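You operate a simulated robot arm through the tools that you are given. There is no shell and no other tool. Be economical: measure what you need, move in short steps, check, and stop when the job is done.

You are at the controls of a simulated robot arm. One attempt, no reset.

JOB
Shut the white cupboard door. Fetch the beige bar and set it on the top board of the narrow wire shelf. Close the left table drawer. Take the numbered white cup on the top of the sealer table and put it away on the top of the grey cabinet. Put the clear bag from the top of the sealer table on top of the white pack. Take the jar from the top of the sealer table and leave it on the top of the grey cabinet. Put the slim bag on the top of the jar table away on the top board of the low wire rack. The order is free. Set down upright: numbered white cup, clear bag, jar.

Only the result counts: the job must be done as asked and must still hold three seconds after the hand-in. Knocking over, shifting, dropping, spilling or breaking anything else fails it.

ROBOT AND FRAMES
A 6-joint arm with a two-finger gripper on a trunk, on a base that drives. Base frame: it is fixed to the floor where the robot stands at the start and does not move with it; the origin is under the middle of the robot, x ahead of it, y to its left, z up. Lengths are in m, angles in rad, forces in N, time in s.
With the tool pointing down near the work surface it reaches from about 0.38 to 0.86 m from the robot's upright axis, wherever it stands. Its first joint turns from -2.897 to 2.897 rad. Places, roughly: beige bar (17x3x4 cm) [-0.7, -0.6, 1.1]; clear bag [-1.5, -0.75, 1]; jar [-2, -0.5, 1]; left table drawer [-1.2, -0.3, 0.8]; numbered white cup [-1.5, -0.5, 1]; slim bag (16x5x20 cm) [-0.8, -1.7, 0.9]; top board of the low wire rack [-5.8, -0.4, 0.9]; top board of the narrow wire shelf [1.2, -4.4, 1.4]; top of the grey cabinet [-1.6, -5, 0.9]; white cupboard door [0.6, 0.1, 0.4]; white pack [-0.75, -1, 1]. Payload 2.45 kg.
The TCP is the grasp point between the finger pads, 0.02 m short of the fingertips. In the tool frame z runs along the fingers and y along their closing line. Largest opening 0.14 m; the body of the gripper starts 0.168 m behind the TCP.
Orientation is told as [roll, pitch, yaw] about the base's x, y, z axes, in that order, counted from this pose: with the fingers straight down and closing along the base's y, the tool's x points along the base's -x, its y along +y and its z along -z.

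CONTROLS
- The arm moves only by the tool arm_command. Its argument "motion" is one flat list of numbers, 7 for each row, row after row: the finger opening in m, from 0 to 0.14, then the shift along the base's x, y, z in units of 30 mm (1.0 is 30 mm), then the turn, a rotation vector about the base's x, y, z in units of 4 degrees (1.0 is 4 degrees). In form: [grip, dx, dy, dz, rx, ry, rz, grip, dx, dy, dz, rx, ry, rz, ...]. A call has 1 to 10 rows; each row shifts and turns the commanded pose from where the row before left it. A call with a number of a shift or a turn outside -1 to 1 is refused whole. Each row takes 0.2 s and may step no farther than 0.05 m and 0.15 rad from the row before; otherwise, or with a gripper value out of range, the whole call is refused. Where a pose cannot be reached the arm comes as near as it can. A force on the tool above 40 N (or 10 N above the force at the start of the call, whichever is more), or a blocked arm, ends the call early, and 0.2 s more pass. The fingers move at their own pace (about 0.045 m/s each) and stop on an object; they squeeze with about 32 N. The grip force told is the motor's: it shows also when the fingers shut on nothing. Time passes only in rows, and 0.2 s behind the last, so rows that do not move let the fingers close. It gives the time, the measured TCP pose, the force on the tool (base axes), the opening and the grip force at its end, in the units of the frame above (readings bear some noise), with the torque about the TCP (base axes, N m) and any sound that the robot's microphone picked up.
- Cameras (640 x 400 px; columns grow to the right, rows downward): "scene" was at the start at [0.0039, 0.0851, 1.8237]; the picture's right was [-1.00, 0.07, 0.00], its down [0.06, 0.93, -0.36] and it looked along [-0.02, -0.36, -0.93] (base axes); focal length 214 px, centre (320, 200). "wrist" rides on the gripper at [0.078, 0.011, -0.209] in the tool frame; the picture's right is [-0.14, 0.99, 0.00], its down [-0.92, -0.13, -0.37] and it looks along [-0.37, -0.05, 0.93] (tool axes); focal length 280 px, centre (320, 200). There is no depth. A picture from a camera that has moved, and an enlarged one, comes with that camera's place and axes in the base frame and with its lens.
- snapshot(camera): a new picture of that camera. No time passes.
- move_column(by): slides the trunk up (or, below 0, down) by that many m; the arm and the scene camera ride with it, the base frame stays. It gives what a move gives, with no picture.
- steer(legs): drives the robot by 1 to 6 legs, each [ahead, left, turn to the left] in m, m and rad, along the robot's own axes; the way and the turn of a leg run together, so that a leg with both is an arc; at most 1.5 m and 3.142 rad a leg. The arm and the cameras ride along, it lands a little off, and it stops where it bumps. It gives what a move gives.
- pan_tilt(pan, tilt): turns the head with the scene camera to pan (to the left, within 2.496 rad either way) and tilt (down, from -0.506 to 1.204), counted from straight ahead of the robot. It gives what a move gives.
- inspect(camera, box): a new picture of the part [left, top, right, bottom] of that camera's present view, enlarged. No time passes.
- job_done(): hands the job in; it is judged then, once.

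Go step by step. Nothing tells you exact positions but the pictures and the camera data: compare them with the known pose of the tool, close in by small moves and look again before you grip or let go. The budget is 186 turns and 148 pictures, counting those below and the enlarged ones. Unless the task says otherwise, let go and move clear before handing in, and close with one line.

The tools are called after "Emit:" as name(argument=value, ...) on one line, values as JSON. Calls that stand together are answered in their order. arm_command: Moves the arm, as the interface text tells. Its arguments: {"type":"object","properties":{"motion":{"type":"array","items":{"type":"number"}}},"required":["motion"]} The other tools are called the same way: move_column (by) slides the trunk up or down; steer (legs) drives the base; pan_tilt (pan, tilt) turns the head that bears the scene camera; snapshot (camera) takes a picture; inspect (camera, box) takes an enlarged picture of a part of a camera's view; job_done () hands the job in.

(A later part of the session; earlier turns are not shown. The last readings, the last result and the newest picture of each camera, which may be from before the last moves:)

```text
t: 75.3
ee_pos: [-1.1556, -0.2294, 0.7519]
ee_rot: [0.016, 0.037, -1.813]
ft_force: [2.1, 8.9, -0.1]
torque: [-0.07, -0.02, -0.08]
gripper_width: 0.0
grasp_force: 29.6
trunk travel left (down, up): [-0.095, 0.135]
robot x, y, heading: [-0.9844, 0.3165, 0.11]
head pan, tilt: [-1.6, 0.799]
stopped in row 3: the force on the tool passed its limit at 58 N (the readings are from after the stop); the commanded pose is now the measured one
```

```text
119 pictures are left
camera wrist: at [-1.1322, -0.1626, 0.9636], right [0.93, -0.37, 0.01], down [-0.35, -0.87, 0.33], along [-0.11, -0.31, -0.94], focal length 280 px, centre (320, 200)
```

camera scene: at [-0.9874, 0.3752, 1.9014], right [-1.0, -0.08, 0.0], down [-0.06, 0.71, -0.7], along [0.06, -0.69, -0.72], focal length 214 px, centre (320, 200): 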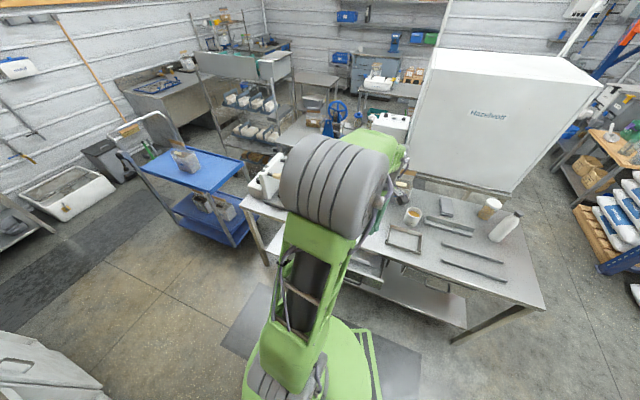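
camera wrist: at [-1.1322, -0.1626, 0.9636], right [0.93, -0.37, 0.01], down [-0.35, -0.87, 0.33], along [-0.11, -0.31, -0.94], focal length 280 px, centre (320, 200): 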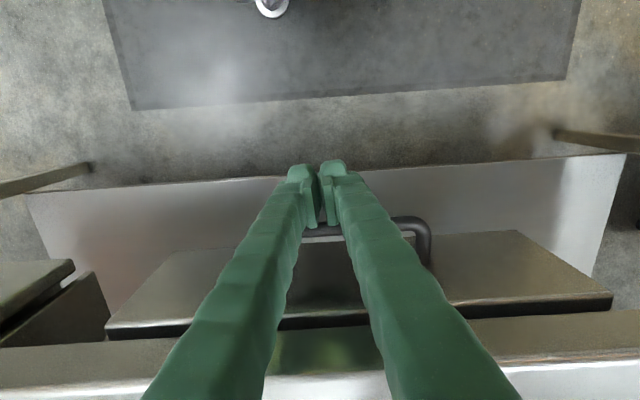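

The push stopped on force, so the drawer should be home. I'll retreat and check.

Emit:
arm_command(motion=[0, 0.3, 0.954, 0, 0, 0, 0, 0, 0.3, 0.954, 0, 0, 0, 0, 0, 0.3, 0.954, 0, 0, 0, 0, 0, 0.3, 0.954, 0.5, 0, 0, 0, 0, 0.1, 0.5, 1, 0, 0, 0, 0, 0, 0, 1, 0, 0, 0, 0, 0, 0, 1, 0, 0, 0, 0, 0, 0, 1, 0, 0, 0, 0, 0, 0, 1, 0, 0, 0, 0, 0, 0, 1, 0, 0, 0])

Emit:
arm_command(motion=[0.1, 0, 0, 1, 0, 0, 0, 0.1, 0, 0, 1, 0, 0, 0, 0.1, 0, 0, 1, 0, 0, 0, 0.1, 0, 0, 1, 0, 0, 0, 0.1, 0, 0, 1, 0, 0, 0, 0.1, 0, 0, 1, 0, 0, 0, 0.1, 0, 0, 1, 0, 0, 0, 0.1, 0, 0, 1, 0, 0, 0])

Emit:
snapshot(camera="wrist")

Emit:
pan_tilt(pan=-1.9, tilt=0.9)

Emit:
snapshot(camera="scene")

```text
t: 77.5
ee_pos: [-1.1161, -0.1016, 0.9487]
ee_rot: [0.016, 0.033, -1.813]
ft_force: [0.2, 0.9, 0.5]
torque: [-0.03, 0.0, 0.01]
gripper_width: 0.0001
grasp_force: 29.3
trunk travel left (down, up): [-0.095, 0.135]
robot x, y, heading: [-0.9864, 0.3151, 0.114]
head pan, tilt: [-1.6, 0.799]
```

```text
t: 79.3
ee_pos: [-1.1181, -0.1, 1.1902]
ee_rot: [0.014, 0.032, -1.814]
ft_force: [0.0, -0.1, 0.3]
torque: [0.02, -0.01, 0.02]
gripper_width: 0.1
grasp_force: 0.2
trunk travel left (down, up): [-0.095, 0.135]
robot x, y, heading: [-0.9871, 0.3156, 0.116]
head pan, tilt: [-1.6, 0.799]
```

```text
118 pictures are left
camera wrist: at [-1.0937, -0.0323, 1.4018], right [0.93, -0.37, 0.01], down [-0.35, -0.87, 0.34], along [-0.12, -0.32, -0.94], focal length 280 px, centre (320, 200)
```

wrist: 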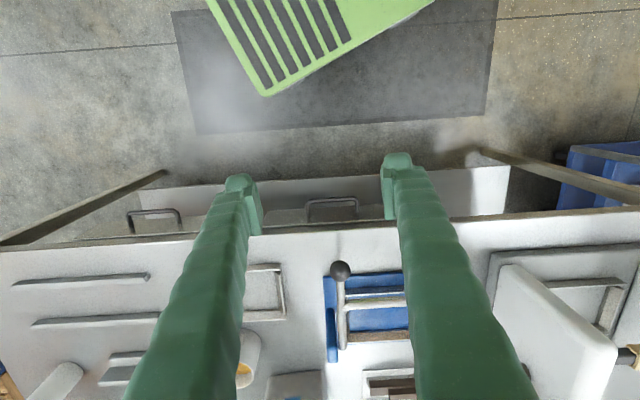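

```text
t: 80.1
ee_pos: [-1.1185, -0.1006, 1.1894]
ee_rot: [0.013, 0.033, -1.814]
ft_force: [-0.5, 0.0, 0.3]
torque: [0.03, -0.02, -0.04]
gripper_width: 0.1
grasp_force: 0.0
trunk travel left (down, up): [-0.095, 0.135]
robot x, y, heading: [-0.9837, 0.3156, 0.107]
head pan, tilt: [-1.901, 0.901]
```

```text
117 pictures are left
camera scene: at [-1.0102, 0.3821, 1.8385], right [-0.98, 0.22, 0.0], down [0.17, 0.76, -0.62], along [-0.14, -0.61, -0.78], focal length 214 px, centre (320, 200)
```

scene: 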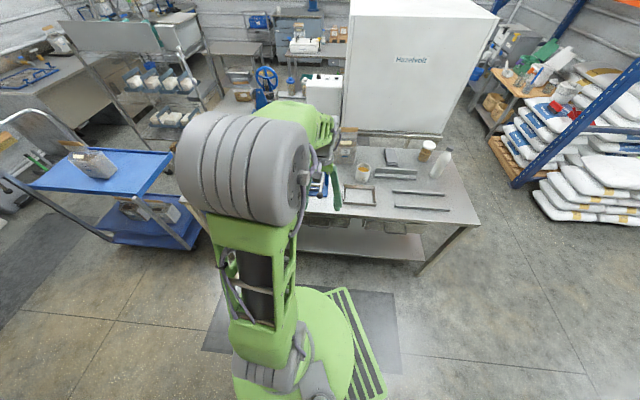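

Both drawers are flush now. Next are the table objects: I'll raise the trunk and move the hand over the table for a top view.

Emit:
move_column(by=0.1)

Emit:
arm_command(motion=[0.14, -0.7, -0.7, 0.4, 0, 0, 0, 0.14, -0.7, -0.7, 0.4, 0, 0, 0, 0.14, -0.7, -0.7, 0.4, 0, 0, 0, 0.14, -0.7, -0.7, 0.4, 0, 0, 0, 0.14, -0.7, -0.7, 0.4, 0, 0, 0, 0.14, -0.7, -0.7, 0.4, 0, 0, 0, 0.14, -0.7, -0.7, 0.4, 0, 0, 0, 0.14, -0.7, -0.7, 0.4, 0, 0, 0, 0.14, -0.7, -0.7, 0.4, 0, 0, 0, 0.14, -0.7, -0.7, 0.4, 0, 0, 0])

Emit:
snapshot(camera="wrist")

Emit:
inspect(camera="scene", box=[280, 90, 500, 230])

```text
t: 81.5
ee_pos: [-1.1182, -0.1008, 1.2904]
ee_rot: [0.014, 0.03, -1.812]
ft_force: [-0.4, 0.1, 0.3]
torque: [-0.01, 0.0, 0.0]
gripper_width: 0.1001
grasp_force: 0.1
trunk travel left (down, up): [-0.195, 0.035]
robot x, y, heading: [-0.9891, 0.3129, 0.111]
head pan, tilt: [-1.901, 0.901]
```

```text
t: 83.7
ee_pos: [-1.3071, -0.2816, 1.3966]
ee_rot: [0.015, 0.032, -1.814]
ft_force: [-0.1, 0.5, -0.1]
torque: [-0.03, 0.07, -0.01]
gripper_width: 0.1399
grasp_force: 0.1
out of reach, approached as far as the arm can: row 9, 10
trunk travel left (down, up): [-0.195, 0.035]
robot x, y, heading: [-0.9842, 0.3133, 0.105]
head pan, tilt: [-1.901, 0.901]
```

```text
116 pictures are left
camera wrist: at [-1.2837, -0.2143, 1.6077], right [0.93, -0.37, 0.01], down [-0.35, -0.87, 0.34], along [-0.12, -0.32, -0.94], focal length 280 px, centre (320, 200)
```

wrist: 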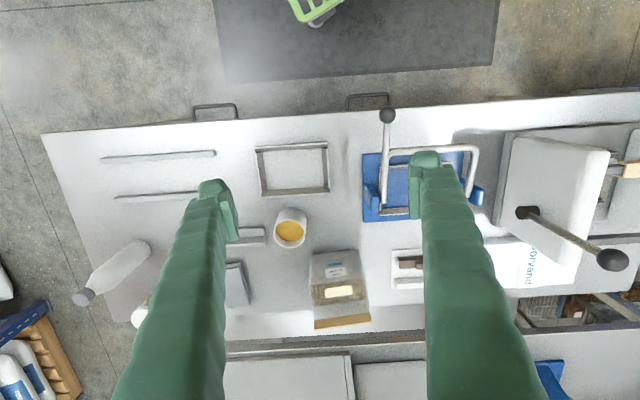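

```text
2.86 times, centred on (390, 160) of scene
camera zoom: at [-1.0092, 0.3836, 1.9386], right [-0.98, 0.22, 0.0], down [0.17, 0.76, -0.62], along [-0.14, -0.61, -0.78], focal length 613 px, centre (120, 314)
```

zoom: 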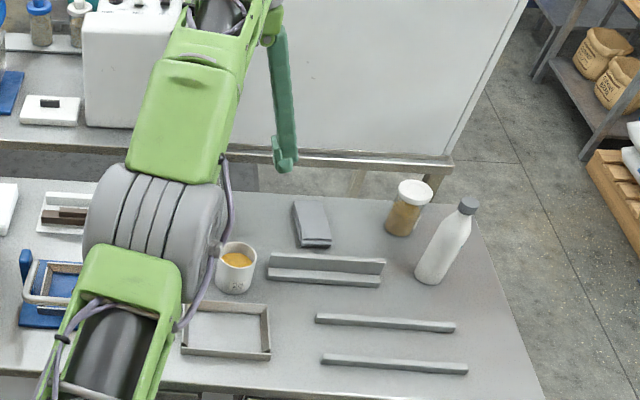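

The cup (with yellow contents) is at about [-1.46, -0.47], the clear bag at about [-1.4, -0.66], and the jar at about [-1.91, -0.54]. I'll look at the left end of the table to find the white pack and the bar.

Emit:
arm_command(motion=[0.14, 1, -0.2, 0, 0, 0, 0, 0.14, 1, -0.2, 0, 0, 0, 0, 0.14, 1, -0.2, 0, 0, 0, 0, 0.14, 1, -0.2, 0, 0, 0, 0, 0.14, 1, -0.2, 0, 0, 0, 0, 0.14, 1, -0.2, 0, 0, 0, 0, 0.14, 1, -0.2, 0, 0, 0, 0, 0.14, 1, -0.2, 0, 0, 0, 0, 0.14, 1, -0.2, 0, 0, 0, 0, 0.14, 1, -0.2, 0, 0, 0, 0])

Emit:
arm_command(motion=[0.14, 1, -0.2, 0, 0, 0, 0, 0.14, 1, -0.2, 0, 0, 0, 0, 0.14, 1, -0.2, 0, 0, 0, 0, 0.14, 1, -0.2, 0, 0, 0, 0, 0.14, 1, -0.2, 0, 0, 0, 0, 0.14, 1, -0.2, 0, 0, 0, 0])

Emit:
snapshot(camera="wrist")

Emit:
pan_tilt(pan=-1.5, tilt=0.7)

Emit:
snapshot(camera="scene")

```text
t: 85.9
ee_pos: [-1.0108, -0.3441, 1.3948]
ee_rot: [0.013, 0.031, -1.813]
ft_force: [0.1, -0.2, -0.3]
torque: [0.0, 0.03, 0.0]
gripper_width: 0.1398
grasp_force: 0.0
trunk travel left (down, up): [-0.195, 0.035]
robot x, y, heading: [-0.9821, 0.3149, 0.108]
head pan, tilt: [-1.901, 0.901]
```

```text
t: 87.3
ee_pos: [-0.8251, -0.381, 1.3973]
ee_rot: [0.012, 0.031, -1.813]
ft_force: [0.3, -0.9, -0.3]
torque: [0.0, 0.03, 0.0]
gripper_width: 0.1402
grasp_force: 0.1
trunk travel left (down, up): [-0.195, 0.035]
robot x, y, heading: [-0.9828, 0.3127, 0.114]
head pan, tilt: [-1.901, 0.901]
```

```text
114 pictures are left
camera wrist: at [-0.8017, -0.3132, 1.6089], right [0.93, -0.37, 0.01], down [-0.35, -0.87, 0.34], along [-0.12, -0.32, -0.94], focal length 280 px, centre (320, 200)
```

wrist: 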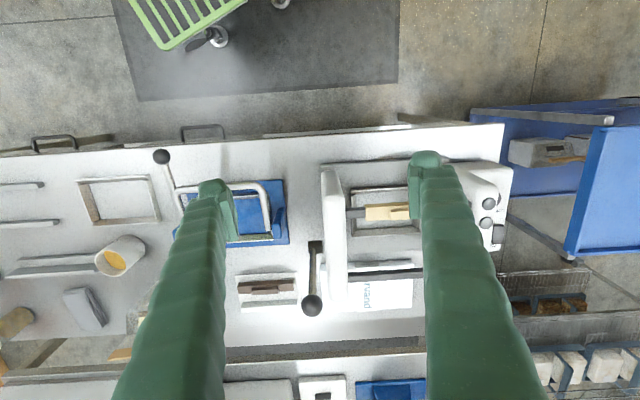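

```text
t: 88.1
ee_pos: [-0.8273, -0.3796, 1.3985]
ee_rot: [0.016, 0.033, -1.814]
ft_force: [0.3, 0.3, -0.1]
torque: [-0.01, 0.01, -0.04]
gripper_width: 0.1401
grasp_force: 0.2
trunk travel left (down, up): [-0.195, 0.035]
robot x, y, heading: [-0.9876, 0.3136, 0.108]
head pan, tilt: [-1.499, 0.7]
```

```text
113 pictures are left
camera scene: at [-0.9785, 0.3723, 1.9546], right [-0.98, -0.18, 0.0], down [-0.12, 0.63, -0.76], along [0.14, -0.75, -0.64], focal length 214 px, centre (320, 200)
```

scene: 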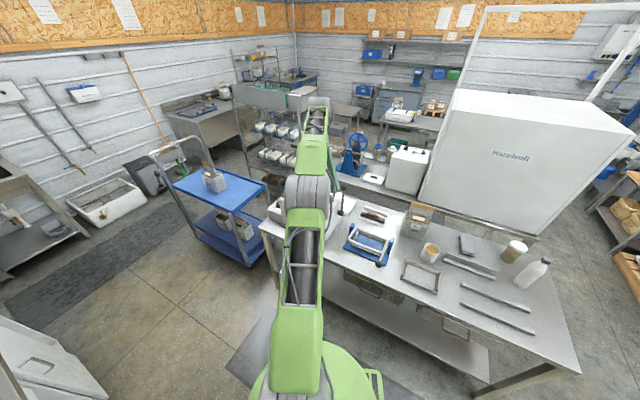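

The beige bar lies on the sealer at about [-0.75, -0.56, 1.1]. A white thing with print behind the sealer, at about [-0.8, -0.87], may be the white pack. I'll drive closer to the table, aligned with it, and look straight down.

Emit:
steer(legs=[[0.077, -0.25, 0], [0, 0, -0.415]])

Emit:
snapshot(camera="wrist")

Emit:
snapshot(camera="scene")

```text
t: 92.2
ee_pos: [-1.0211, -0.6301, 1.3981]
ee_rot: [0.016, 0.031, -2.237]
ft_force: [-0.2, -0.7, -0.7]
torque: [-0.02, 0.0, 0.01]
gripper_width: 0.1398
grasp_force: 0.0
trunk travel left (down, up): [-0.195, 0.035]
robot x, y, heading: [-0.8809, 0.0713, -0.314]
head pan, tilt: [-1.499, 0.7]
```

```text
112 pictures are left
camera wrist: at [-0.9712, -0.5773, 1.6093], right [0.69, -0.72, 0.01], down [-0.68, -0.65, 0.34], along [-0.24, -0.24, -0.94], focal length 280 px, centre (320, 200)
```

wrist: 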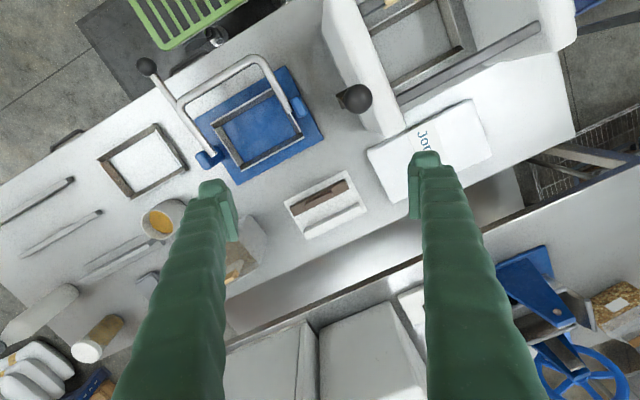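

```text
111 pictures are left
camera scene: at [-0.8505, 0.1183, 1.9547], right [-0.97, 0.24, 0.0], down [0.15, 0.63, -0.76], along [-0.18, -0.74, -0.64], focal length 214 px, centre (320, 200)
```

scene: 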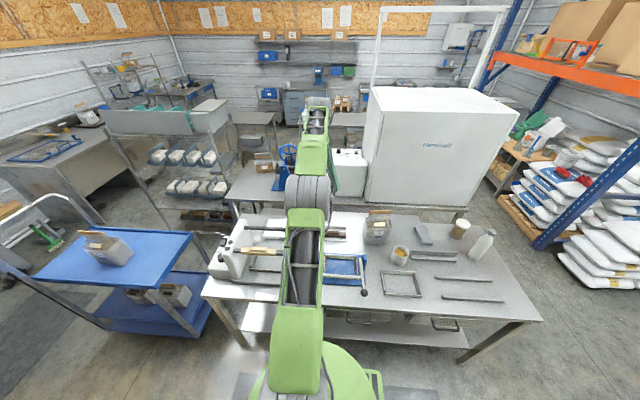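

The white pack lies flat behind the sealer, centred near [-0.875, -0.845]. I'll zoom in on the clear bag and the bar.

Emit:
inspect(camera="scene", box=[330, 190, 510, 300])

Emit:
inspect(camera="scene", box=[200, 190, 350, 290])

Emit:
inspect(camera="scene", box=[220, 110, 400, 220])

```text
3.56 times, centred on (420, 245) of scene
camera zoom: at [-0.8505, 0.1183, 1.9547], right [-0.97, 0.24, 0.0], down [0.15, 0.63, -0.76], along [-0.18, -0.74, -0.64], focal length 763 px, centre (-36, 40)
```

zoom: 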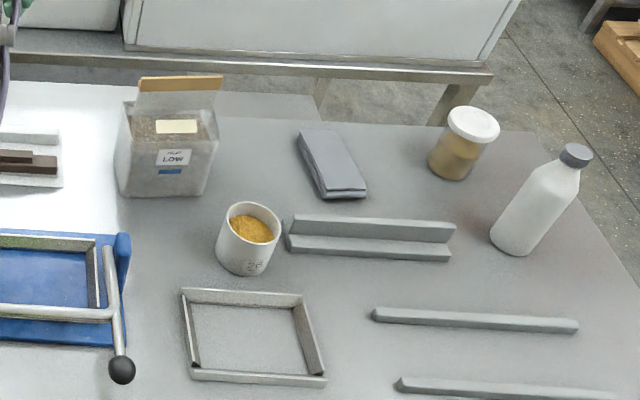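

```text
4.00 times, centred on (275, 240) of scene
camera zoom: at [-0.8505, 0.1183, 1.9547], right [-0.97, 0.24, 0.0], down [0.15, 0.63, -0.76], along [-0.18, -0.74, -0.64], focal length 858 px, centre (500, 40)
```

zoom: 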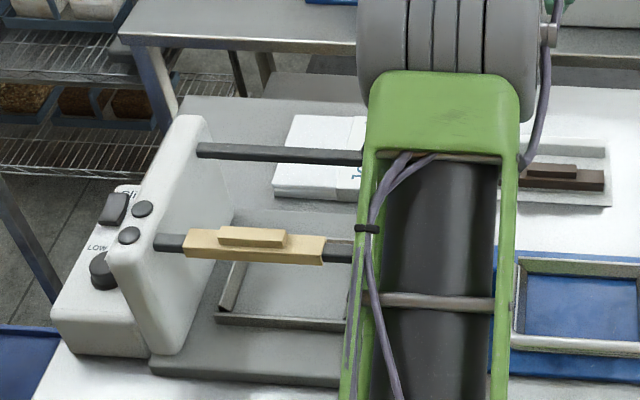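

```text
3.56 times, centred on (310, 165) of scene
camera zoom: at [-0.8505, 0.1183, 1.9547], right [-0.97, 0.24, 0.0], down [0.15, 0.63, -0.76], along [-0.18, -0.74, -0.64], focal length 763 px, centre (356, 324)
```

zoom: 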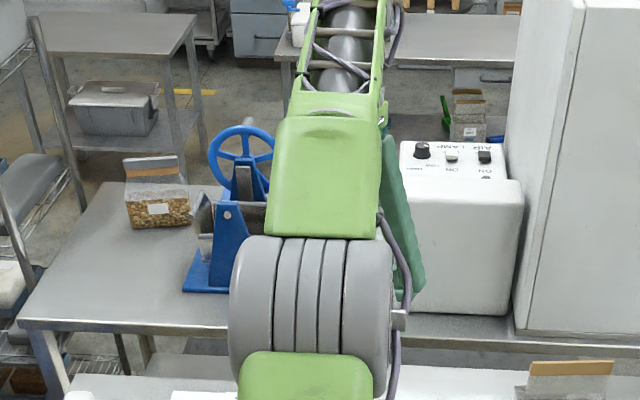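

The bar sits over the sealer's black rod, the slim bag stands near the blue wheel on the table behind, and the clear bag stands with its wide face to the aisle. I'll drive to be opposite the clear bag and rotate the hand so it closes across the bag's thickness.

Emit:
steer(legs=[[-0.24, -0.05, 0]])

Emit:
arm_command(motion=[0.14, 0, 0, 0, 0, 0, -1, 0.14, 0, 0, 0, 0, 0, -1, 0.14, 0, 0, 0, 0, 0, -1, 0.14, 0, 0, 0, 0, 0, -1, 0.14, 0, 0, 0, 0, 0, -1, 0.14, 0, 0, 0, 0, 0, -1, 0.14, 0, 0, 0, 0, 0, -1, 0.14, 0, 0, 0, 0, 0, -1, 0.14, 0, 0, 0, 0, 0, -1, 0.14, 0, 0, 0, 0, 0, -1])

Emit:
arm_command(motion=[0.14, 0, 0, 0, 0, 0, -1, 0.14, 0, 0, 0, 0, 0, -1, 0.14, 0, 0, 0, 0, 0, -1, 0.14, 0, 0, 0, 0, 0, -1, 0.14, 0, 0, 0, 0, 0, -1, 0.14, 0, 0, 0, 0, 0, -1, 0.14, 0, 0, 0, 0, 0, -1, 0.14, 0, 0, 0, 0, 0, -0.3])

Emit:
snapshot(camera="wrist")

```text
t: 94.0
ee_pos: [-1.2687, -0.6013, 1.3965]
ee_rot: [0.016, 0.031, -2.233]
ft_force: [0.0, -0.5, -0.5]
torque: [-0.01, -0.12, 0.02]
gripper_width: 0.1402
grasp_force: 0.0
trunk travel left (down, up): [-0.195, 0.035]
robot x, y, heading: [-1.1297, 0.0936, -0.308]
head pan, tilt: [-1.499, 0.7]
```

```text
t: 96.2
ee_pos: [-1.2684, -0.601, 1.3967]
ee_rot: [0.014, 0.033, -2.932]
ft_force: [-0.6, 0.8, -0.2]
torque: [-0.03, -0.01, -0.03]
gripper_width: 0.14
grasp_force: 0.0
trunk travel left (down, up): [-0.195, 0.035]
robot x, y, heading: [-1.1307, 0.0979, -0.311]
head pan, tilt: [-1.499, 0.7]
```

```text
t: 98.0
ee_pos: [-1.2674, -0.6015, 1.3986]
ee_rot: [0.012, 0.03, 2.841]
ft_force: [-0.4, 0.3, 1.1]
torque: [0.0, -0.03, 0.01]
gripper_width: 0.1401
grasp_force: 0.1
trunk travel left (down, up): [-0.195, 0.035]
robot x, y, heading: [-1.131, 0.0965, -0.312]
head pan, tilt: [-1.499, 0.7]
```

```text
107 pictures are left
camera wrist: at [-1.2025, -0.6298, 1.6097], right [-0.42, -0.91, 0.01], down [-0.85, 0.4, 0.34], along [-0.31, 0.13, -0.94], focal length 280 px, centre (320, 200)
```

wrist: 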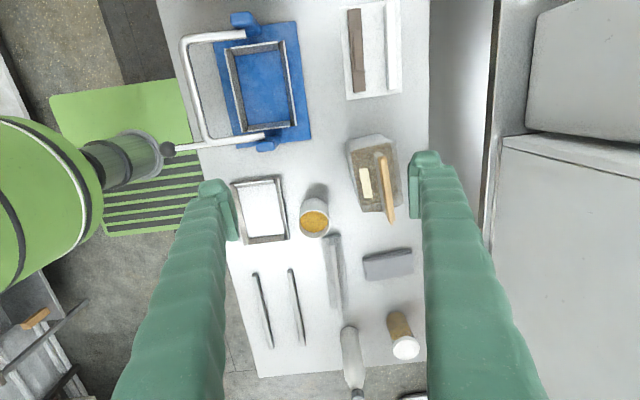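

The bag centre is at about [-1.407, -0.674], thickness about 9 cm, with its card top at z ≈ 1.085. I'll move above it and come partway down.

Emit:
arm_command(motion=[0.14, -0.94, -0.49, 0, 0, 0, 0, 0.14, -0.94, -0.49, 0, 0, 0, 0, 0.14, -0.94, -0.49, 0, 0, 0, 0, 0.14, -0.94, -0.49, 0, 0, 0, 0, 0.14, -0.94, -0.49, 0, 0, 0, 0, 0.14, 0, 0, -1, 0, 0, 0, 0.14, 0, 0, -1, 0, 0, 0, 0.14, 0, 0, -1, 0, 0, 0, 0.14, 0, 0, -1, 0, 0, 0, 0.14, 0, 0, -1, 0, 0, 0])

Emit:
snapshot(camera="wrist")

```text
t: 100.2
ee_pos: [-1.3641, -0.6334, 1.2896]
ee_rot: [0.011, 0.032, 2.843]
ft_force: [0.3, 0.8, 0.4]
torque: [0.0, 0.01, 0.01]
gripper_width: 0.1398
grasp_force: 0.1
out of reach, approached as far as the arm can: row 2, 3, 4, 5, 6, 7, 8, 9, 10
trunk travel left (down, up): [-0.195, 0.035]
robot x, y, heading: [-1.1293, 0.0968, -0.312]
head pan, tilt: [-1.499, 0.7]
```

```text
106 pictures are left
camera wrist: at [-1.3007, -0.6628, 1.5012], right [-0.42, -0.91, 0.01], down [-0.85, 0.4, 0.34], along [-0.31, 0.14, -0.94], focal length 280 px, centre (320, 200)
```

wrist: 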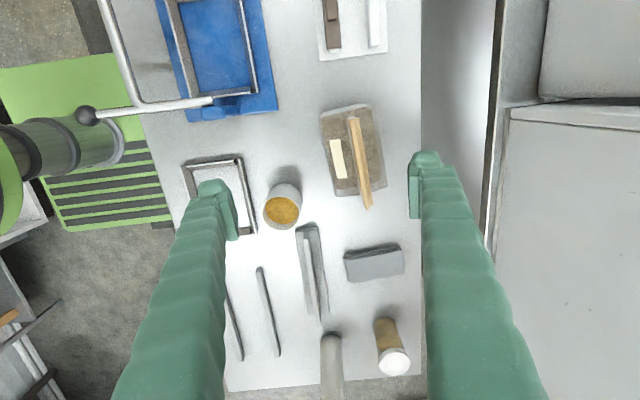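

The reach is limited at this height but grows lower down. I'll continue down to z≈1.18 and over to the bag.

Emit:
arm_command(motion=[0.14, 0, 0, -1, 0, 0, 0, 0.14, 0, 0, -1, 0, 0, 0, 0.14, 0, 0, -1, 0, 0, 0, 0.14, -0.7, -0.7, 0, 0, 0, 0, 0.14, -0.7, -0.7, 0, 0, 0, 0])

Emit:
snapshot(camera="wrist")

```text
t: 101.5
ee_pos: [-1.3932, -0.6484, 1.199]
ee_rot: [0.016, 0.032, 2.842]
ft_force: [0.4, 0.0, 1.0]
torque: [0.0, 0.04, 0.02]
gripper_width: 0.14
grasp_force: 0.1
out of reach, approached as far as the arm can: row 1, 2, 3, 4, 5
trunk travel left (down, up): [-0.195, 0.035]
robot x, y, heading: [-1.1302, 0.0964, -0.307]
head pan, tilt: [-1.499, 0.7]
```

```text
105 pictures are left
camera wrist: at [-1.3267, -0.6764, 1.4117], right [-0.42, -0.91, 0.01], down [-0.85, 0.4, 0.34], along [-0.31, 0.13, -0.94], focal length 280 px, centre (320, 200)
```

wrist: 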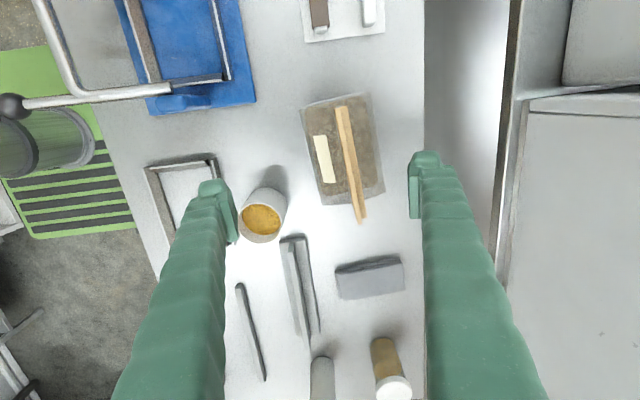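

The card stands mid-bag and the bag is about 10–11 cm thick, centred near [-1.40, -0.685]. I'll descend to z≈1.10 and then finish the lateral alignment.

Emit:
arm_command(motion=[0.14, 0, 0, -1, 0, 0, 0, 0.14, 0, 0, -1, 0, 0, 0, 0.14, 0, 0, -1, 0, 0, 0, 0.14, -0.12, -0.62, 0, 0, 0, 0, 0.14, -0.12, -0.62, 0, 0, 0, 0])

Emit:
snapshot(camera="wrist")

```text
t: 102.7
ee_pos: [-1.3911, -0.658, 1.1058]
ee_rot: [0.015, 0.032, 2.842]
ft_force: [0.2, 0.9, 0.1]
torque: [-0.01, 0.0, 0.01]
gripper_width: 0.14
grasp_force: 0.1
out of reach, approached as far as the arm can: row 2, 3, 4, 5
trunk travel left (down, up): [-0.195, 0.035]
robot x, y, heading: [-1.128, 0.0986, -0.312]
head pan, tilt: [-1.499, 0.7]
```

```text
104 pictures are left
camera wrist: at [-1.3257, -0.6872, 1.3174], right [-0.42, -0.91, 0.01], down [-0.85, 0.4, 0.34], along [-0.31, 0.13, -0.94], focal length 280 px, centre (320, 200)
```

wrist: 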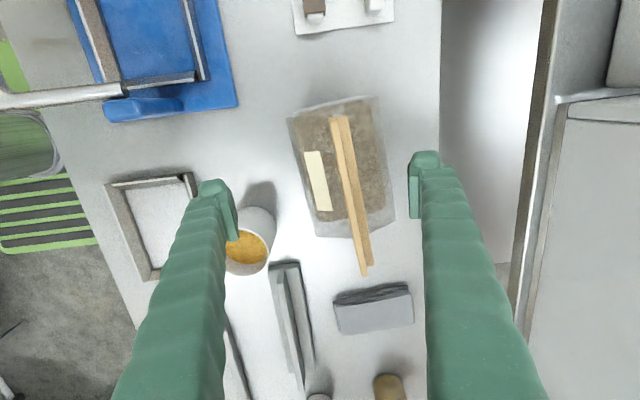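

I need about 3 cm more reach, so I'll nudge the base toward the table, which carries the hand over the bag centre, then rotate 4° to match the card.

Emit:
steer(legs=[[0, -0.03, 0]])

Emit:
arm_command(motion=[0.14, 0, 0, 0, 0, 0, 0.9])

Emit:
snapshot(camera="wrist")

```text
t: 103.6
ee_pos: [-1.4013, -0.6868, 1.1046]
ee_rot: [0.016, 0.033, 2.843]
ft_force: [0.2, -0.2, -0.3]
torque: [0.02, 0.01, -0.02]
gripper_width: 0.1402
grasp_force: 0.0
trunk travel left (down, up): [-0.195, 0.035]
robot x, y, heading: [-1.1391, 0.07, -0.304]
head pan, tilt: [-1.499, 0.7]
```

```text
t: 104.0
ee_pos: [-1.4016, -0.6861, 1.1066]
ee_rot: [0.012, 0.032, 2.907]
ft_force: [-0.7, 0.9, 0.3]
torque: [0.01, -0.01, 0.0]
gripper_width: 0.14
grasp_force: 0.2
trunk travel left (down, up): [-0.195, 0.035]
robot x, y, heading: [-1.1415, 0.07, -0.311]
head pan, tilt: [-1.499, 0.7]
```

```text
103 pictures are left
camera wrist: at [-1.3341, -0.7108, 1.3168], right [-0.36, -0.93, 0.01], down [-0.88, 0.35, 0.34], along [-0.32, 0.11, -0.94], focal length 280 px, centre (320, 200)
```

wrist: 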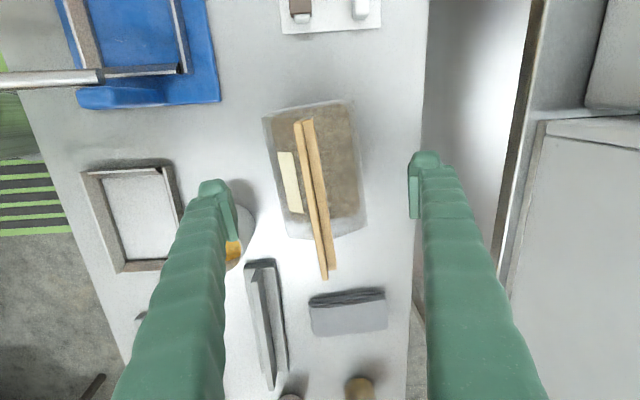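

The fingers straddle the bag symmetrically. I'll descend to z≈0.975.

Emit:
arm_command(motion=[0.14, 0, 0, -1, 0, 0, 0, 0.14, 0, 0, -1, 0, 0, 0, 0.14, 0, 0, -1, 0, 0, 0, 0.14, 0, 0, -1, 0, 0, 0, 0.14, 0, 0, -0.4, 0, 0, 0])

Emit:
snapshot(camera="wrist")

Emit:
inspect(camera="scene", box=[280, 180, 480, 300])

```text
t: 105.2
ee_pos: [-1.3982, -0.6843, 0.9738]
ee_rot: [0.015, 0.031, 2.905]
ft_force: [-0.4, -0.1, 0.2]
torque: [0.03, -0.01, -0.01]
gripper_width: 0.14
grasp_force: 0.0
out of reach, approached as far as the arm can: row 4
trunk travel left (down, up): [-0.195, 0.035]
robot x, y, heading: [-1.1372, 0.0683, -0.309]
head pan, tilt: [-1.499, 0.7]
```

```text
102 pictures are left
camera wrist: at [-1.3315, -0.7074, 1.1863], right [-0.37, -0.93, 0.01], down [-0.87, 0.35, 0.34], along [-0.32, 0.11, -0.94], focal length 280 px, centre (320, 200)
```

wrist: 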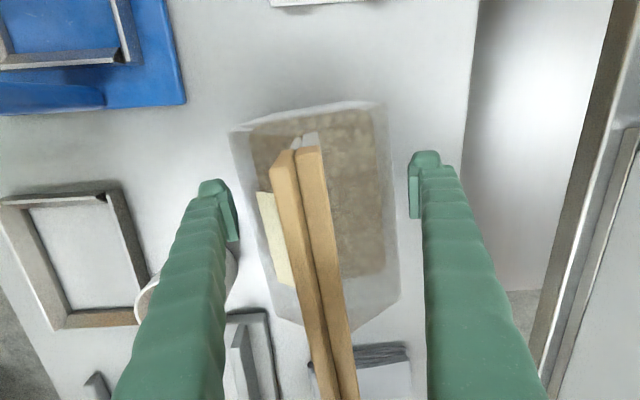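

```text
3.20 times, centred on (380, 240) of scene
camera zoom: at [-1.1091, 0.1184, 1.9547], right [-0.97, 0.24, 0.0], down [0.15, 0.63, -0.76], along [-0.18, -0.74, -0.64], focal length 686 px, centre (128, 72)
```

zoom: 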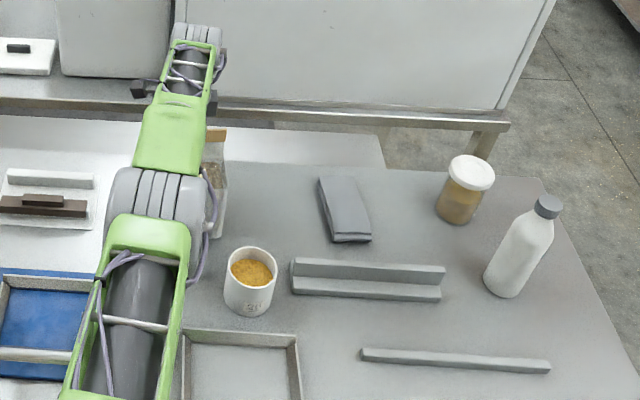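

The bag sits between the fingers. I'll close the grip.

Emit:
arm_command(motion=[0.1, 0, 0, 0, 0, 0, 0, 0.05, 0, 0, 0, 0, 0, 0, 0.02, 0, 0, 0, 0, 0, 0, 0, 0, 0, 0, 0, 0, 0, 0, 0, 0, 0, 0, 0, 0])

Emit:
arm_command(motion=[0, 0, 0, 0, 0, 0, 0, 0, 0, 0, 0, 0, 0, 0, 0, 0, 0, 0.6, 0, 0, 0, 0, 0, 0, 1, 0, 0, 0, 0, 0, 0, 1, 0, 0, 0])

Emit:
snapshot(camera="wrist")

```text
t: 106.4
ee_pos: [-1.3997, -0.6848, 0.9752]
ee_rot: [0.018, 0.033, 2.906]
ft_force: [-1.5, -5.0, 2.1]
torque: [-0.11, 0.17, 0.23]
gripper_width: 0.1114
grasp_force: 31.9
trunk travel left (down, up): [-0.195, 0.035]
robot x, y, heading: [-1.1366, 0.068, -0.314]
head pan, tilt: [-1.499, 0.7]
```

```text
t: 107.6
ee_pos: [-1.4, -0.683, 1.0514]
ee_rot: [0.012, 0.03, 2.907]
ft_force: [0.4, 0.5, -12.7]
torque: [-0.04, -0.1, -0.03]
gripper_width: 0.111
grasp_force: 31.8
trunk travel left (down, up): [-0.195, 0.035]
robot x, y, heading: [-1.1369, 0.0731, -0.309]
head pan, tilt: [-1.499, 0.7]
```

```text
100 pictures are left
camera wrist: at [-1.3339, -0.7076, 1.2636], right [-0.37, -0.93, 0.01], down [-0.88, 0.35, 0.34], along [-0.32, 0.12, -0.94], focal length 280 px, centre (320, 200)
```

wrist: 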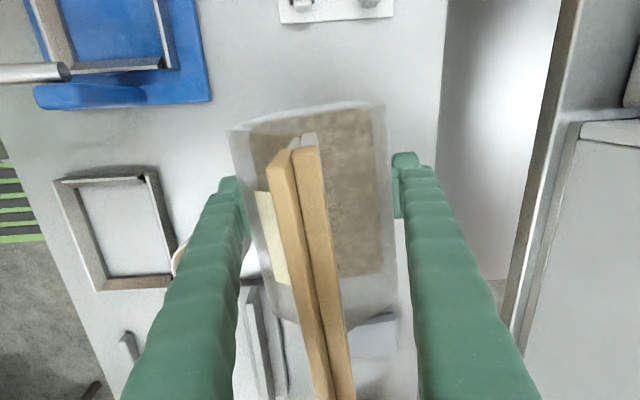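

The bag is held (about 1.3 kg). The white pack spans roughly u −0.70…−0.46, n −1.16…−1.00, so I'll lift and drive ahead 0.55 m to bring the bag over it.

Emit:
arm_command(motion=[0, 0, 0, 1, 0, 0, 0, 0, 0, 0, 1, 0, 0, 0, 0, 0, 0, 1, 0, 0, 0, 0, 0, 0, 1, 0, 0, 0, 0, 0, 0, 0.8, 0, 0, 0])

Emit:
steer(legs=[[0.553, 0, 0]])

Emit:
pan_tilt(pan=-1.8, tilt=0.95)

Emit:
snapshot(camera="scene")

Emit:
snapshot(camera="wrist")

```text
t: 108.8
ee_pos: [-1.3932, -0.6783, 1.1945]
ee_rot: [0.013, 0.032, 2.907]
ft_force: [-0.6, 0.9, -12.5]
torque: [-0.03, -0.12, -0.01]
gripper_width: 0.111
grasp_force: 31.6
out of reach, approached as far as the arm can: row 5
trunk travel left (down, up): [-0.195, 0.035]
robot x, y, heading: [-1.1382, 0.0712, -0.306]
head pan, tilt: [-1.499, 0.7]
```

```text
t: 112.0
ee_pos: [-0.8682, -0.8503, 1.1933]
ee_rot: [0.012, 0.031, 2.897]
ft_force: [0.2, -2.2, -12.7]
torque: [0.0, -0.08, 0.01]
gripper_width: 0.111
grasp_force: 32.0
trunk travel left (down, up): [-0.195, 0.035]
robot x, y, heading: [-0.6076, -0.1014, -0.322]
head pan, tilt: [-1.499, 0.7]
```

```text
t: 112.8
ee_pos: [-0.8692, -0.8497, 1.1923]
ee_rot: [0.014, 0.033, 2.897]
ft_force: [0.1, 0.1, -12.5]
torque: [0.0, -0.11, -0.02]
gripper_width: 0.1109
grasp_force: 32.3
trunk travel left (down, up): [-0.195, 0.035]
robot x, y, heading: [-0.604, -0.1059, -0.318]
head pan, tilt: [-1.799, 0.949]
```

```text
99 pictures are left
camera scene: at [-0.5933, -0.036, 1.9349], right [-0.85, 0.52, 0.0], down [0.42, 0.69, -0.58], along [-0.3, -0.5, -0.81], focal length 214 px, centre (320, 200)
```

scene: 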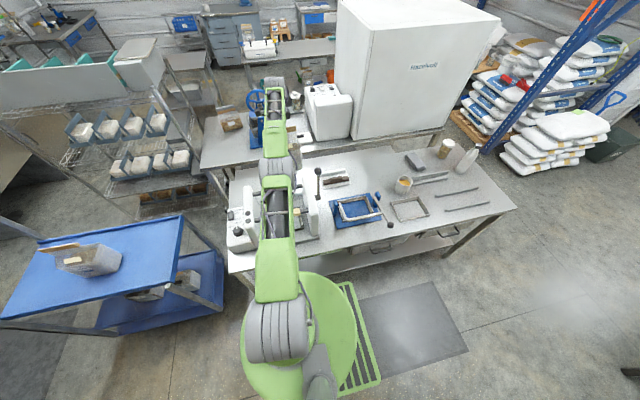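

```text
98 pictures are left
camera wrist: at [-0.8021, -0.8745, 1.4041], right [-0.37, -0.93, 0.01], down [-0.87, 0.35, 0.34], along [-0.32, 0.12, -0.94], focal length 280 px, centre (320, 200)
```

wrist: 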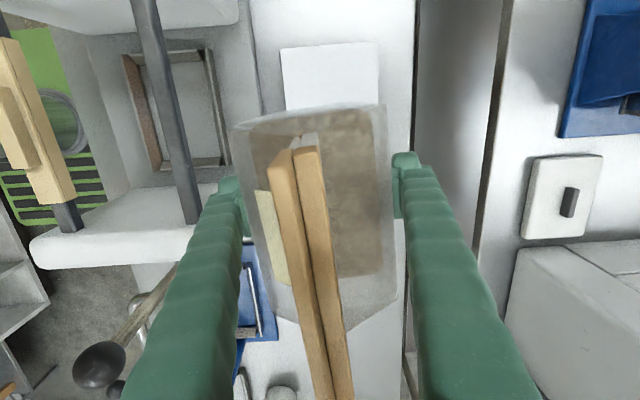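

The bag hangs over the pack, and its front needs about 2 cm more toward the back. I'll descend with that correction.

Emit:
arm_command(motion=[0, -0.05, -0.16, -1, 0, 0, 0, 0, -0.05, -0.16, -1, 0, 0, 0, 0, -0.05, -0.16, -1, 0, 0, 0, 0, -0.05, -0.16, -0.8, 0, 0, 0])

Emit:
snapshot(camera="wrist")

Emit:
inspect(camera="scene", box=[220, 110, 380, 230])

```text
t: 113.8
ee_pos: [-0.8703, -0.8627, 1.0799]
ee_rot: [0.015, 0.032, 2.898]
ft_force: [0.0, -0.4, -12.7]
torque: [0.02, -0.16, 0.0]
gripper_width: 0.1107
grasp_force: 31.9
out of reach, approached as far as the arm can: row 3, 4
trunk travel left (down, up): [-0.195, 0.035]
robot x, y, heading: [-0.6096, -0.1021, -0.318]
head pan, tilt: [-1.799, 0.949]
```

```text
97 pictures are left
camera wrist: at [-0.8044, -0.8866, 1.2911], right [-0.37, -0.93, 0.01], down [-0.87, 0.35, 0.34], along [-0.32, 0.12, -0.94], focal length 280 px, centre (320, 200)
```

wrist: 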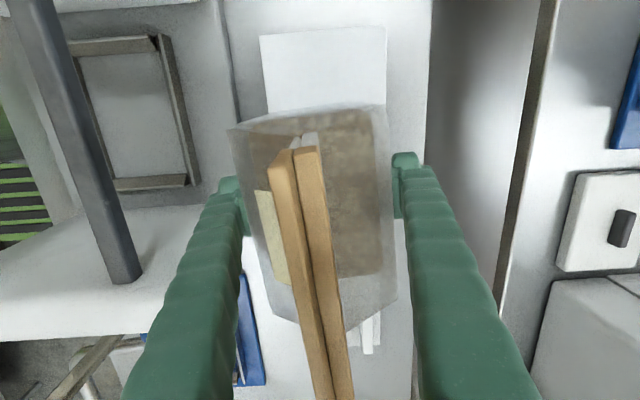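

```text
3.33 times, centred on (300, 170) of scene
camera zoom: at [-0.5935, -0.0368, 1.9349], right [-0.85, 0.52, 0.0], down [0.42, 0.7, -0.58], along [-0.3, -0.5, -0.81], focal length 715 px, centre (387, 300)
```

zoom: 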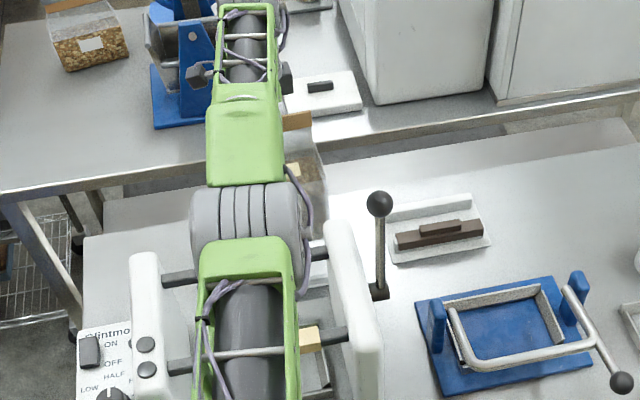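

The front finger clears the sealer plate by several centimetres. I'll go down in small steps until contact.

Emit:
arm_command(motion=[0, -0.1, -0.2, -0.5, 0, 0, 0, 0, 0, 0, -0.5, 0, 0, 0, 0, 0, 0, -0.3, 0, 0, 0])

Emit:
arm_command(motion=[0, 0, 0, -0.25, 0, 0, 0, 0, 0, 0, -0.25, 0, 0, 0, 0, 0, 0, -0.25, 0, 0, 0])

```text
t: 114.6
ee_pos: [-0.8705, -0.8596, 1.0391]
ee_rot: [0.013, 0.032, 2.898]
ft_force: [0.6, 0.3, -12.1]
torque: [0.01, -0.15, 0.02]
gripper_width: 0.1108
grasp_force: 32.3
out of reach, approached as far as the arm can: row 1
trunk travel left (down, up): [-0.195, 0.035]
robot x, y, heading: [-0.6084, -0.1014, -0.318]
head pan, tilt: [-1.799, 0.949]
```

```text
t: 115.4
ee_pos: [-0.8708, -0.8613, 1.0166]
ee_rot: [0.014, 0.032, 2.898]
ft_force: [0.1, -0.4, -11.9]
torque: [0.02, -0.09, 0.02]
gripper_width: 0.1111
grasp_force: 32.3
trunk travel left (down, up): [-0.195, 0.035]
robot x, y, heading: [-0.6061, -0.1043, -0.318]
head pan, tilt: [-1.799, 0.949]
```

There is no contact yet, so I'll keep going down gently.

Emit:
arm_command(motion=[0, 0, 0, -0.2, 0, 0, 0, 0, 0, 0, -0.2, 0, 0, 0])

Emit:
snapshot(camera="wrist")

```text
t: 116.0
ee_pos: [-0.8711, -0.8597, 1.0099]
ee_rot: [0.024, 0.029, 2.898]
ft_force: [0.0, 0.1, 22.1]
torque: [0.11, -0.01, 0.12]
gripper_width: 0.111
grasp_force: 31.9
trunk travel left (down, up): [-0.195, 0.035]
robot x, y, heading: [-0.6069, -0.1032, -0.32]
head pan, tilt: [-1.799, 0.949]
```

```text
95 pictures are left
camera wrist: at [-0.8026, -0.8823, 1.2222], right [-0.37, -0.93, 0.02], down [-0.87, 0.36, 0.34], along [-0.32, 0.11, -0.94], focal length 280 px, centre (320, 200)
```

wrist: 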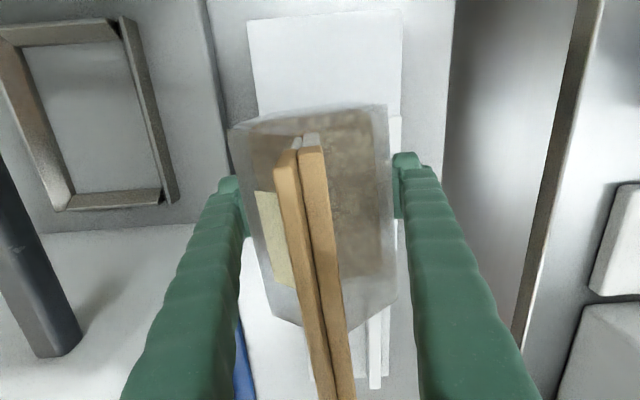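

Contact was made with the pack's top at about z 0.935, and the bag's footprint lies on the pack. I'll relieve the pressure and release.

Emit:
arm_command(motion=[0, 0, 0, 0.12, 0, 0, 0])

Emit:
arm_command(motion=[0.12, 0, 0, 0, 0, 0, 0, 0.135, 0, 0, 0, 0, 0, 0, 0.135, 0, 0, 0, 0, 0, 0, 0.135, 0, 0, 0, 0, 0, 0, 0.135, 0, 0, 0.5, 0, 0, 0, 0.135, 0, 0, 1, 0, 0, 0, 0.135, 0, 0, 1, 0, 0, 0, 0.135, 0, 0, 1, 0, 0, 0])

Emit:
snapshot(camera="wrist")

```text
t: 116.4
ee_pos: [-0.871, -0.86, 1.0111]
ee_rot: [0.019, 0.032, 2.896]
ft_force: [0.5, -6.4, 16.1]
torque: [0.0, 0.6, 0.11]
gripper_width: 0.1109
grasp_force: 32.3
trunk travel left (down, up): [-0.195, 0.035]
robot x, y, heading: [-0.6082, -0.1041, -0.319]
head pan, tilt: [-1.799, 0.949]
```

```text
t: 118.2
ee_pos: [-0.8684, -0.8582, 1.1147]
ee_rot: [0.015, 0.032, 2.898]
ft_force: [0.4, 0.2, 0.0]
torque: [-0.02, -0.02, -0.01]
gripper_width: 0.1351
grasp_force: 0.0
trunk travel left (down, up): [-0.195, 0.035]
robot x, y, heading: [-0.6025, -0.105, -0.323]
head pan, tilt: [-1.799, 0.949]
```

```text
94 pictures are left
camera wrist: at [-0.8019, -0.8819, 1.3258], right [-0.37, -0.93, 0.01], down [-0.87, 0.36, 0.34], along [-0.32, 0.12, -0.94], focal length 280 px, centre (320, 200)
```

wrist: 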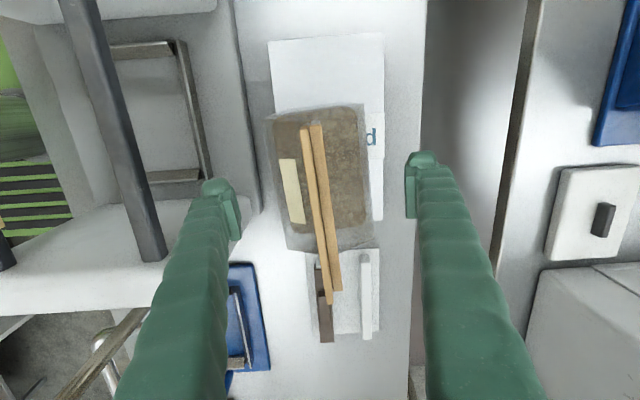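

The bag stands upright on the pack. Next is the beige bar, centred near [-0.71, -0.578, 1.085] along the table direction; I'll raise the hand and move above it.

Emit:
arm_command(motion=[0.12, 0, 0, 1, 0, 0, 0, 0.12, 0, 0.3, 1, 0, 0, 0, 0.12, 0.2, 0.5, 1, 0, 0, -0.9, 0.12, 0.5, 1, 0.8, 0, 0, 0, 0.12, 0.5, 1, 0, 0, 0, 0, 0.12, 0.5, 1, 0, 0, 0, 0, 0.12, 0.5, 1, 0, 0, 0, 0, 0.12, 0.6, 1, 0, 0, 0, 0, 0.12, 0.7, 1, 0, 0, 0, 0, 0.12, 0.7, 1, 0, 0, 0, 0])

Emit:
arm_command(motion=[0.1, 1, 1, 0, 0, 0, 0])

Emit:
snapshot(camera="wrist")

```text
t: 120.4
ee_pos: [-0.7458, -0.6232, 1.2256]
ee_rot: [0.016, 0.032, 2.835]
ft_force: [0.3, 0.7, -0.6]
torque: [-0.08, 0.02, 0.0]
gripper_width: 0.1199
grasp_force: 0.0
trunk travel left (down, up): [-0.195, 0.035]
robot x, y, heading: [-0.6051, -0.1041, -0.318]
head pan, tilt: [-1.799, 0.949]
```

```text
t: 120.8
ee_pos: [-0.7155, -0.5917, 1.2259]
ee_rot: [0.016, 0.031, 2.836]
ft_force: [1.2, 1.6, 0.3]
torque: [-0.07, 0.03, 0.0]
gripper_width: 0.1
grasp_force: 0.1
trunk travel left (down, up): [-0.195, 0.035]
robot x, y, heading: [-0.6044, -0.1047, -0.32]
head pan, tilt: [-1.799, 0.949]
```

```text
93 pictures are left
camera wrist: at [-0.6517, -0.6212, 1.4369], right [-0.43, -0.9, 0.01], down [-0.85, 0.41, 0.34], along [-0.31, 0.14, -0.94], focal length 280 px, centre (320, 200)
```

wrist: 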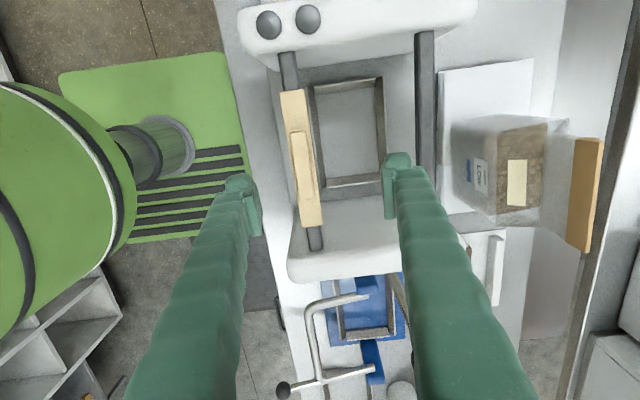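

The bar centre is at [-0.705, -0.573]. I'll correct by 1–2 cm and descend partway with the fingers at 8 cm.

Emit:
arm_command(motion=[0.08, 0.35, 0.62, 0, 0, 0, 0, 0.08, 0, 0, -1, 0, 0, 0, 0.08, 0, 0, -1, 0, 0, 0, 0.08, 0, 0, -1, 0, 0, 0])

Emit:
snapshot(camera="wrist")

```text
t: 121.8
ee_pos: [-0.7075, -0.5751, 1.134]
ee_rot: [0.014, 0.032, 2.834]
ft_force: [-0.5, 0.3, 1.1]
torque: [0.03, -0.02, 0.0]
gripper_width: 0.0796
grasp_force: 0.1
trunk travel left (down, up): [-0.195, 0.035]
robot x, y, heading: [-0.6071, -0.1009, -0.321]
head pan, tilt: [-1.799, 0.949]
```

```text
92 pictures are left
camera wrist: at [-0.6422, -0.6055, 1.3466], right [-0.43, -0.9, 0.01], down [-0.85, 0.41, 0.34], along [-0.31, 0.14, -0.94], focal length 280 px, centre (320, 200)
```

wrist: 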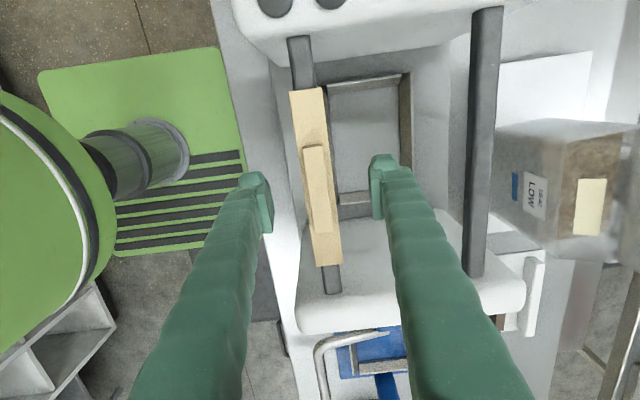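

The fingers are centred on the bar. I'll descend 5.5 cm and close.

Emit:
arm_command(motion=[0.08, 0, 0, -1, 0, 0, 0, 0.08, 0, 0, -0.85, 0, 0, 0])

Emit:
snapshot(camera="wrist")

Emit:
inspect(camera="scene", box=[220, 150, 340, 260])

```text
t: 122.4
ee_pos: [-0.7048, -0.577, 1.0832]
ee_rot: [0.015, 0.033, 2.833]
ft_force: [0.0, -0.4, 0.1]
torque: [0.02, 0.05, -0.01]
gripper_width: 0.0797
grasp_force: 0.1
trunk travel left (down, up): [-0.195, 0.035]
robot x, y, heading: [-0.6037, -0.1056, -0.323]
head pan, tilt: [-1.799, 0.949]
```

```text
91 pictures are left
camera wrist: at [-0.6404, -0.6049, 1.2946], right [-0.43, -0.9, 0.01], down [-0.85, 0.41, 0.34], along [-0.31, 0.14, -0.94], focal length 280 px, centre (320, 200)
```

wrist: 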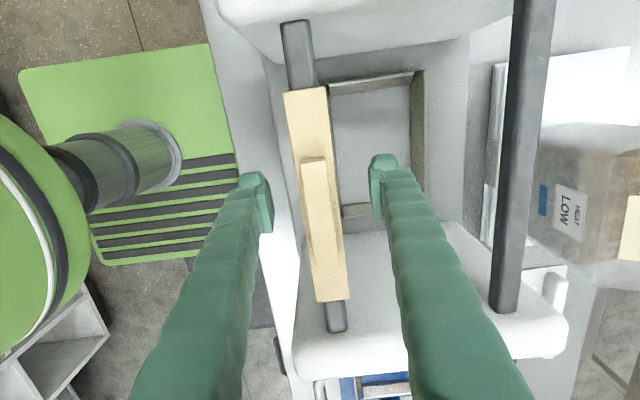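

```text
3.64 times, centred on (280, 205) of scene
camera zoom: at [-0.5929, -0.0348, 1.9349], right [-0.85, 0.52, 0.0], down [0.42, 0.69, -0.58], along [-0.3, -0.5, -0.81], focal length 780 px, centre (466, 182)
```

zoom: 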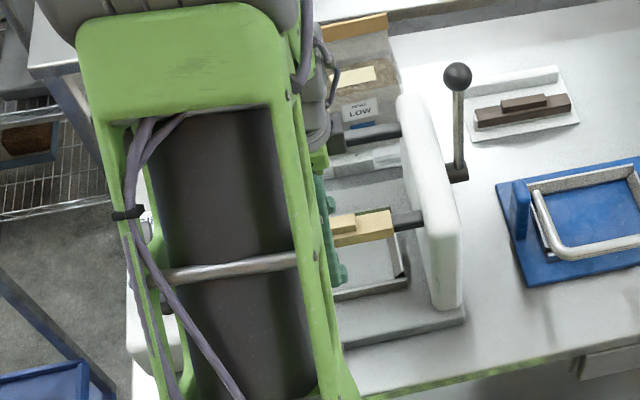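

The bar's top appears about level with the fingertips, so I'll go 2.5 cm lower before closing.

Emit:
arm_command(motion=[0.08, 0, 0, -0.85, 0, 0, 0])

Emit:
arm_command(motion=[0.05, 0, 0, 0, 0, 0, 0, 0.02, 0, 0, 0, 0, 0, 0, 0, 0, 0, 0, 0, 0, 0, 0, 0, 0, 0, 0, 0, 0, 0, 0, 0, 0, 0, 0, 0])

Emit:
snapshot(camera="wrist")

```text
t: 122.8
ee_pos: [-0.7064, -0.5768, 1.0569]
ee_rot: [0.015, 0.031, 2.835]
ft_force: [-1.4, 0.1, -0.9]
torque: [0.02, -0.01, 0.0]
gripper_width: 0.08
grasp_force: 0.1
trunk travel left (down, up): [-0.195, 0.035]
robot x, y, heading: [-0.6051, -0.1027, -0.32]
head pan, tilt: [-1.799, 0.949]
```

```text
t: 124.0
ee_pos: [-0.7067, -0.5757, 1.0578]
ee_rot: [0.013, 0.031, 2.834]
ft_force: [-0.4, -0.3, 0.3]
torque: [-0.01, -0.02, -0.05]
gripper_width: 0.0239
grasp_force: 32.1
trunk travel left (down, up): [-0.195, 0.035]
robot x, y, heading: [-0.6027, -0.1025, -0.322]
head pan, tilt: [-1.799, 0.949]
```

```text
89 pictures are left
camera wrist: at [-0.6409, -0.605, 1.2686], right [-0.43, -0.9, 0.01], down [-0.85, 0.41, 0.34], along [-0.31, 0.14, -0.94], focal length 280 px, centre (320, 200)
```

wrist: 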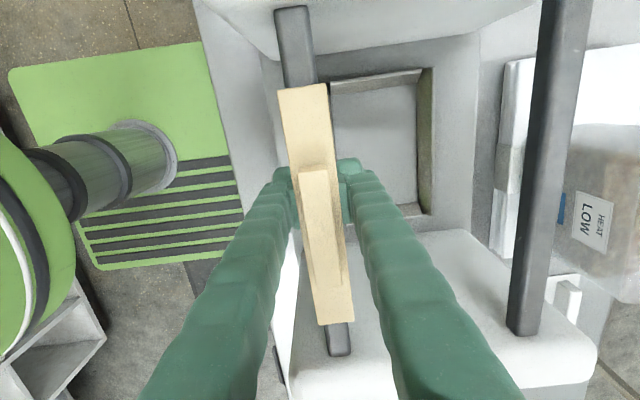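

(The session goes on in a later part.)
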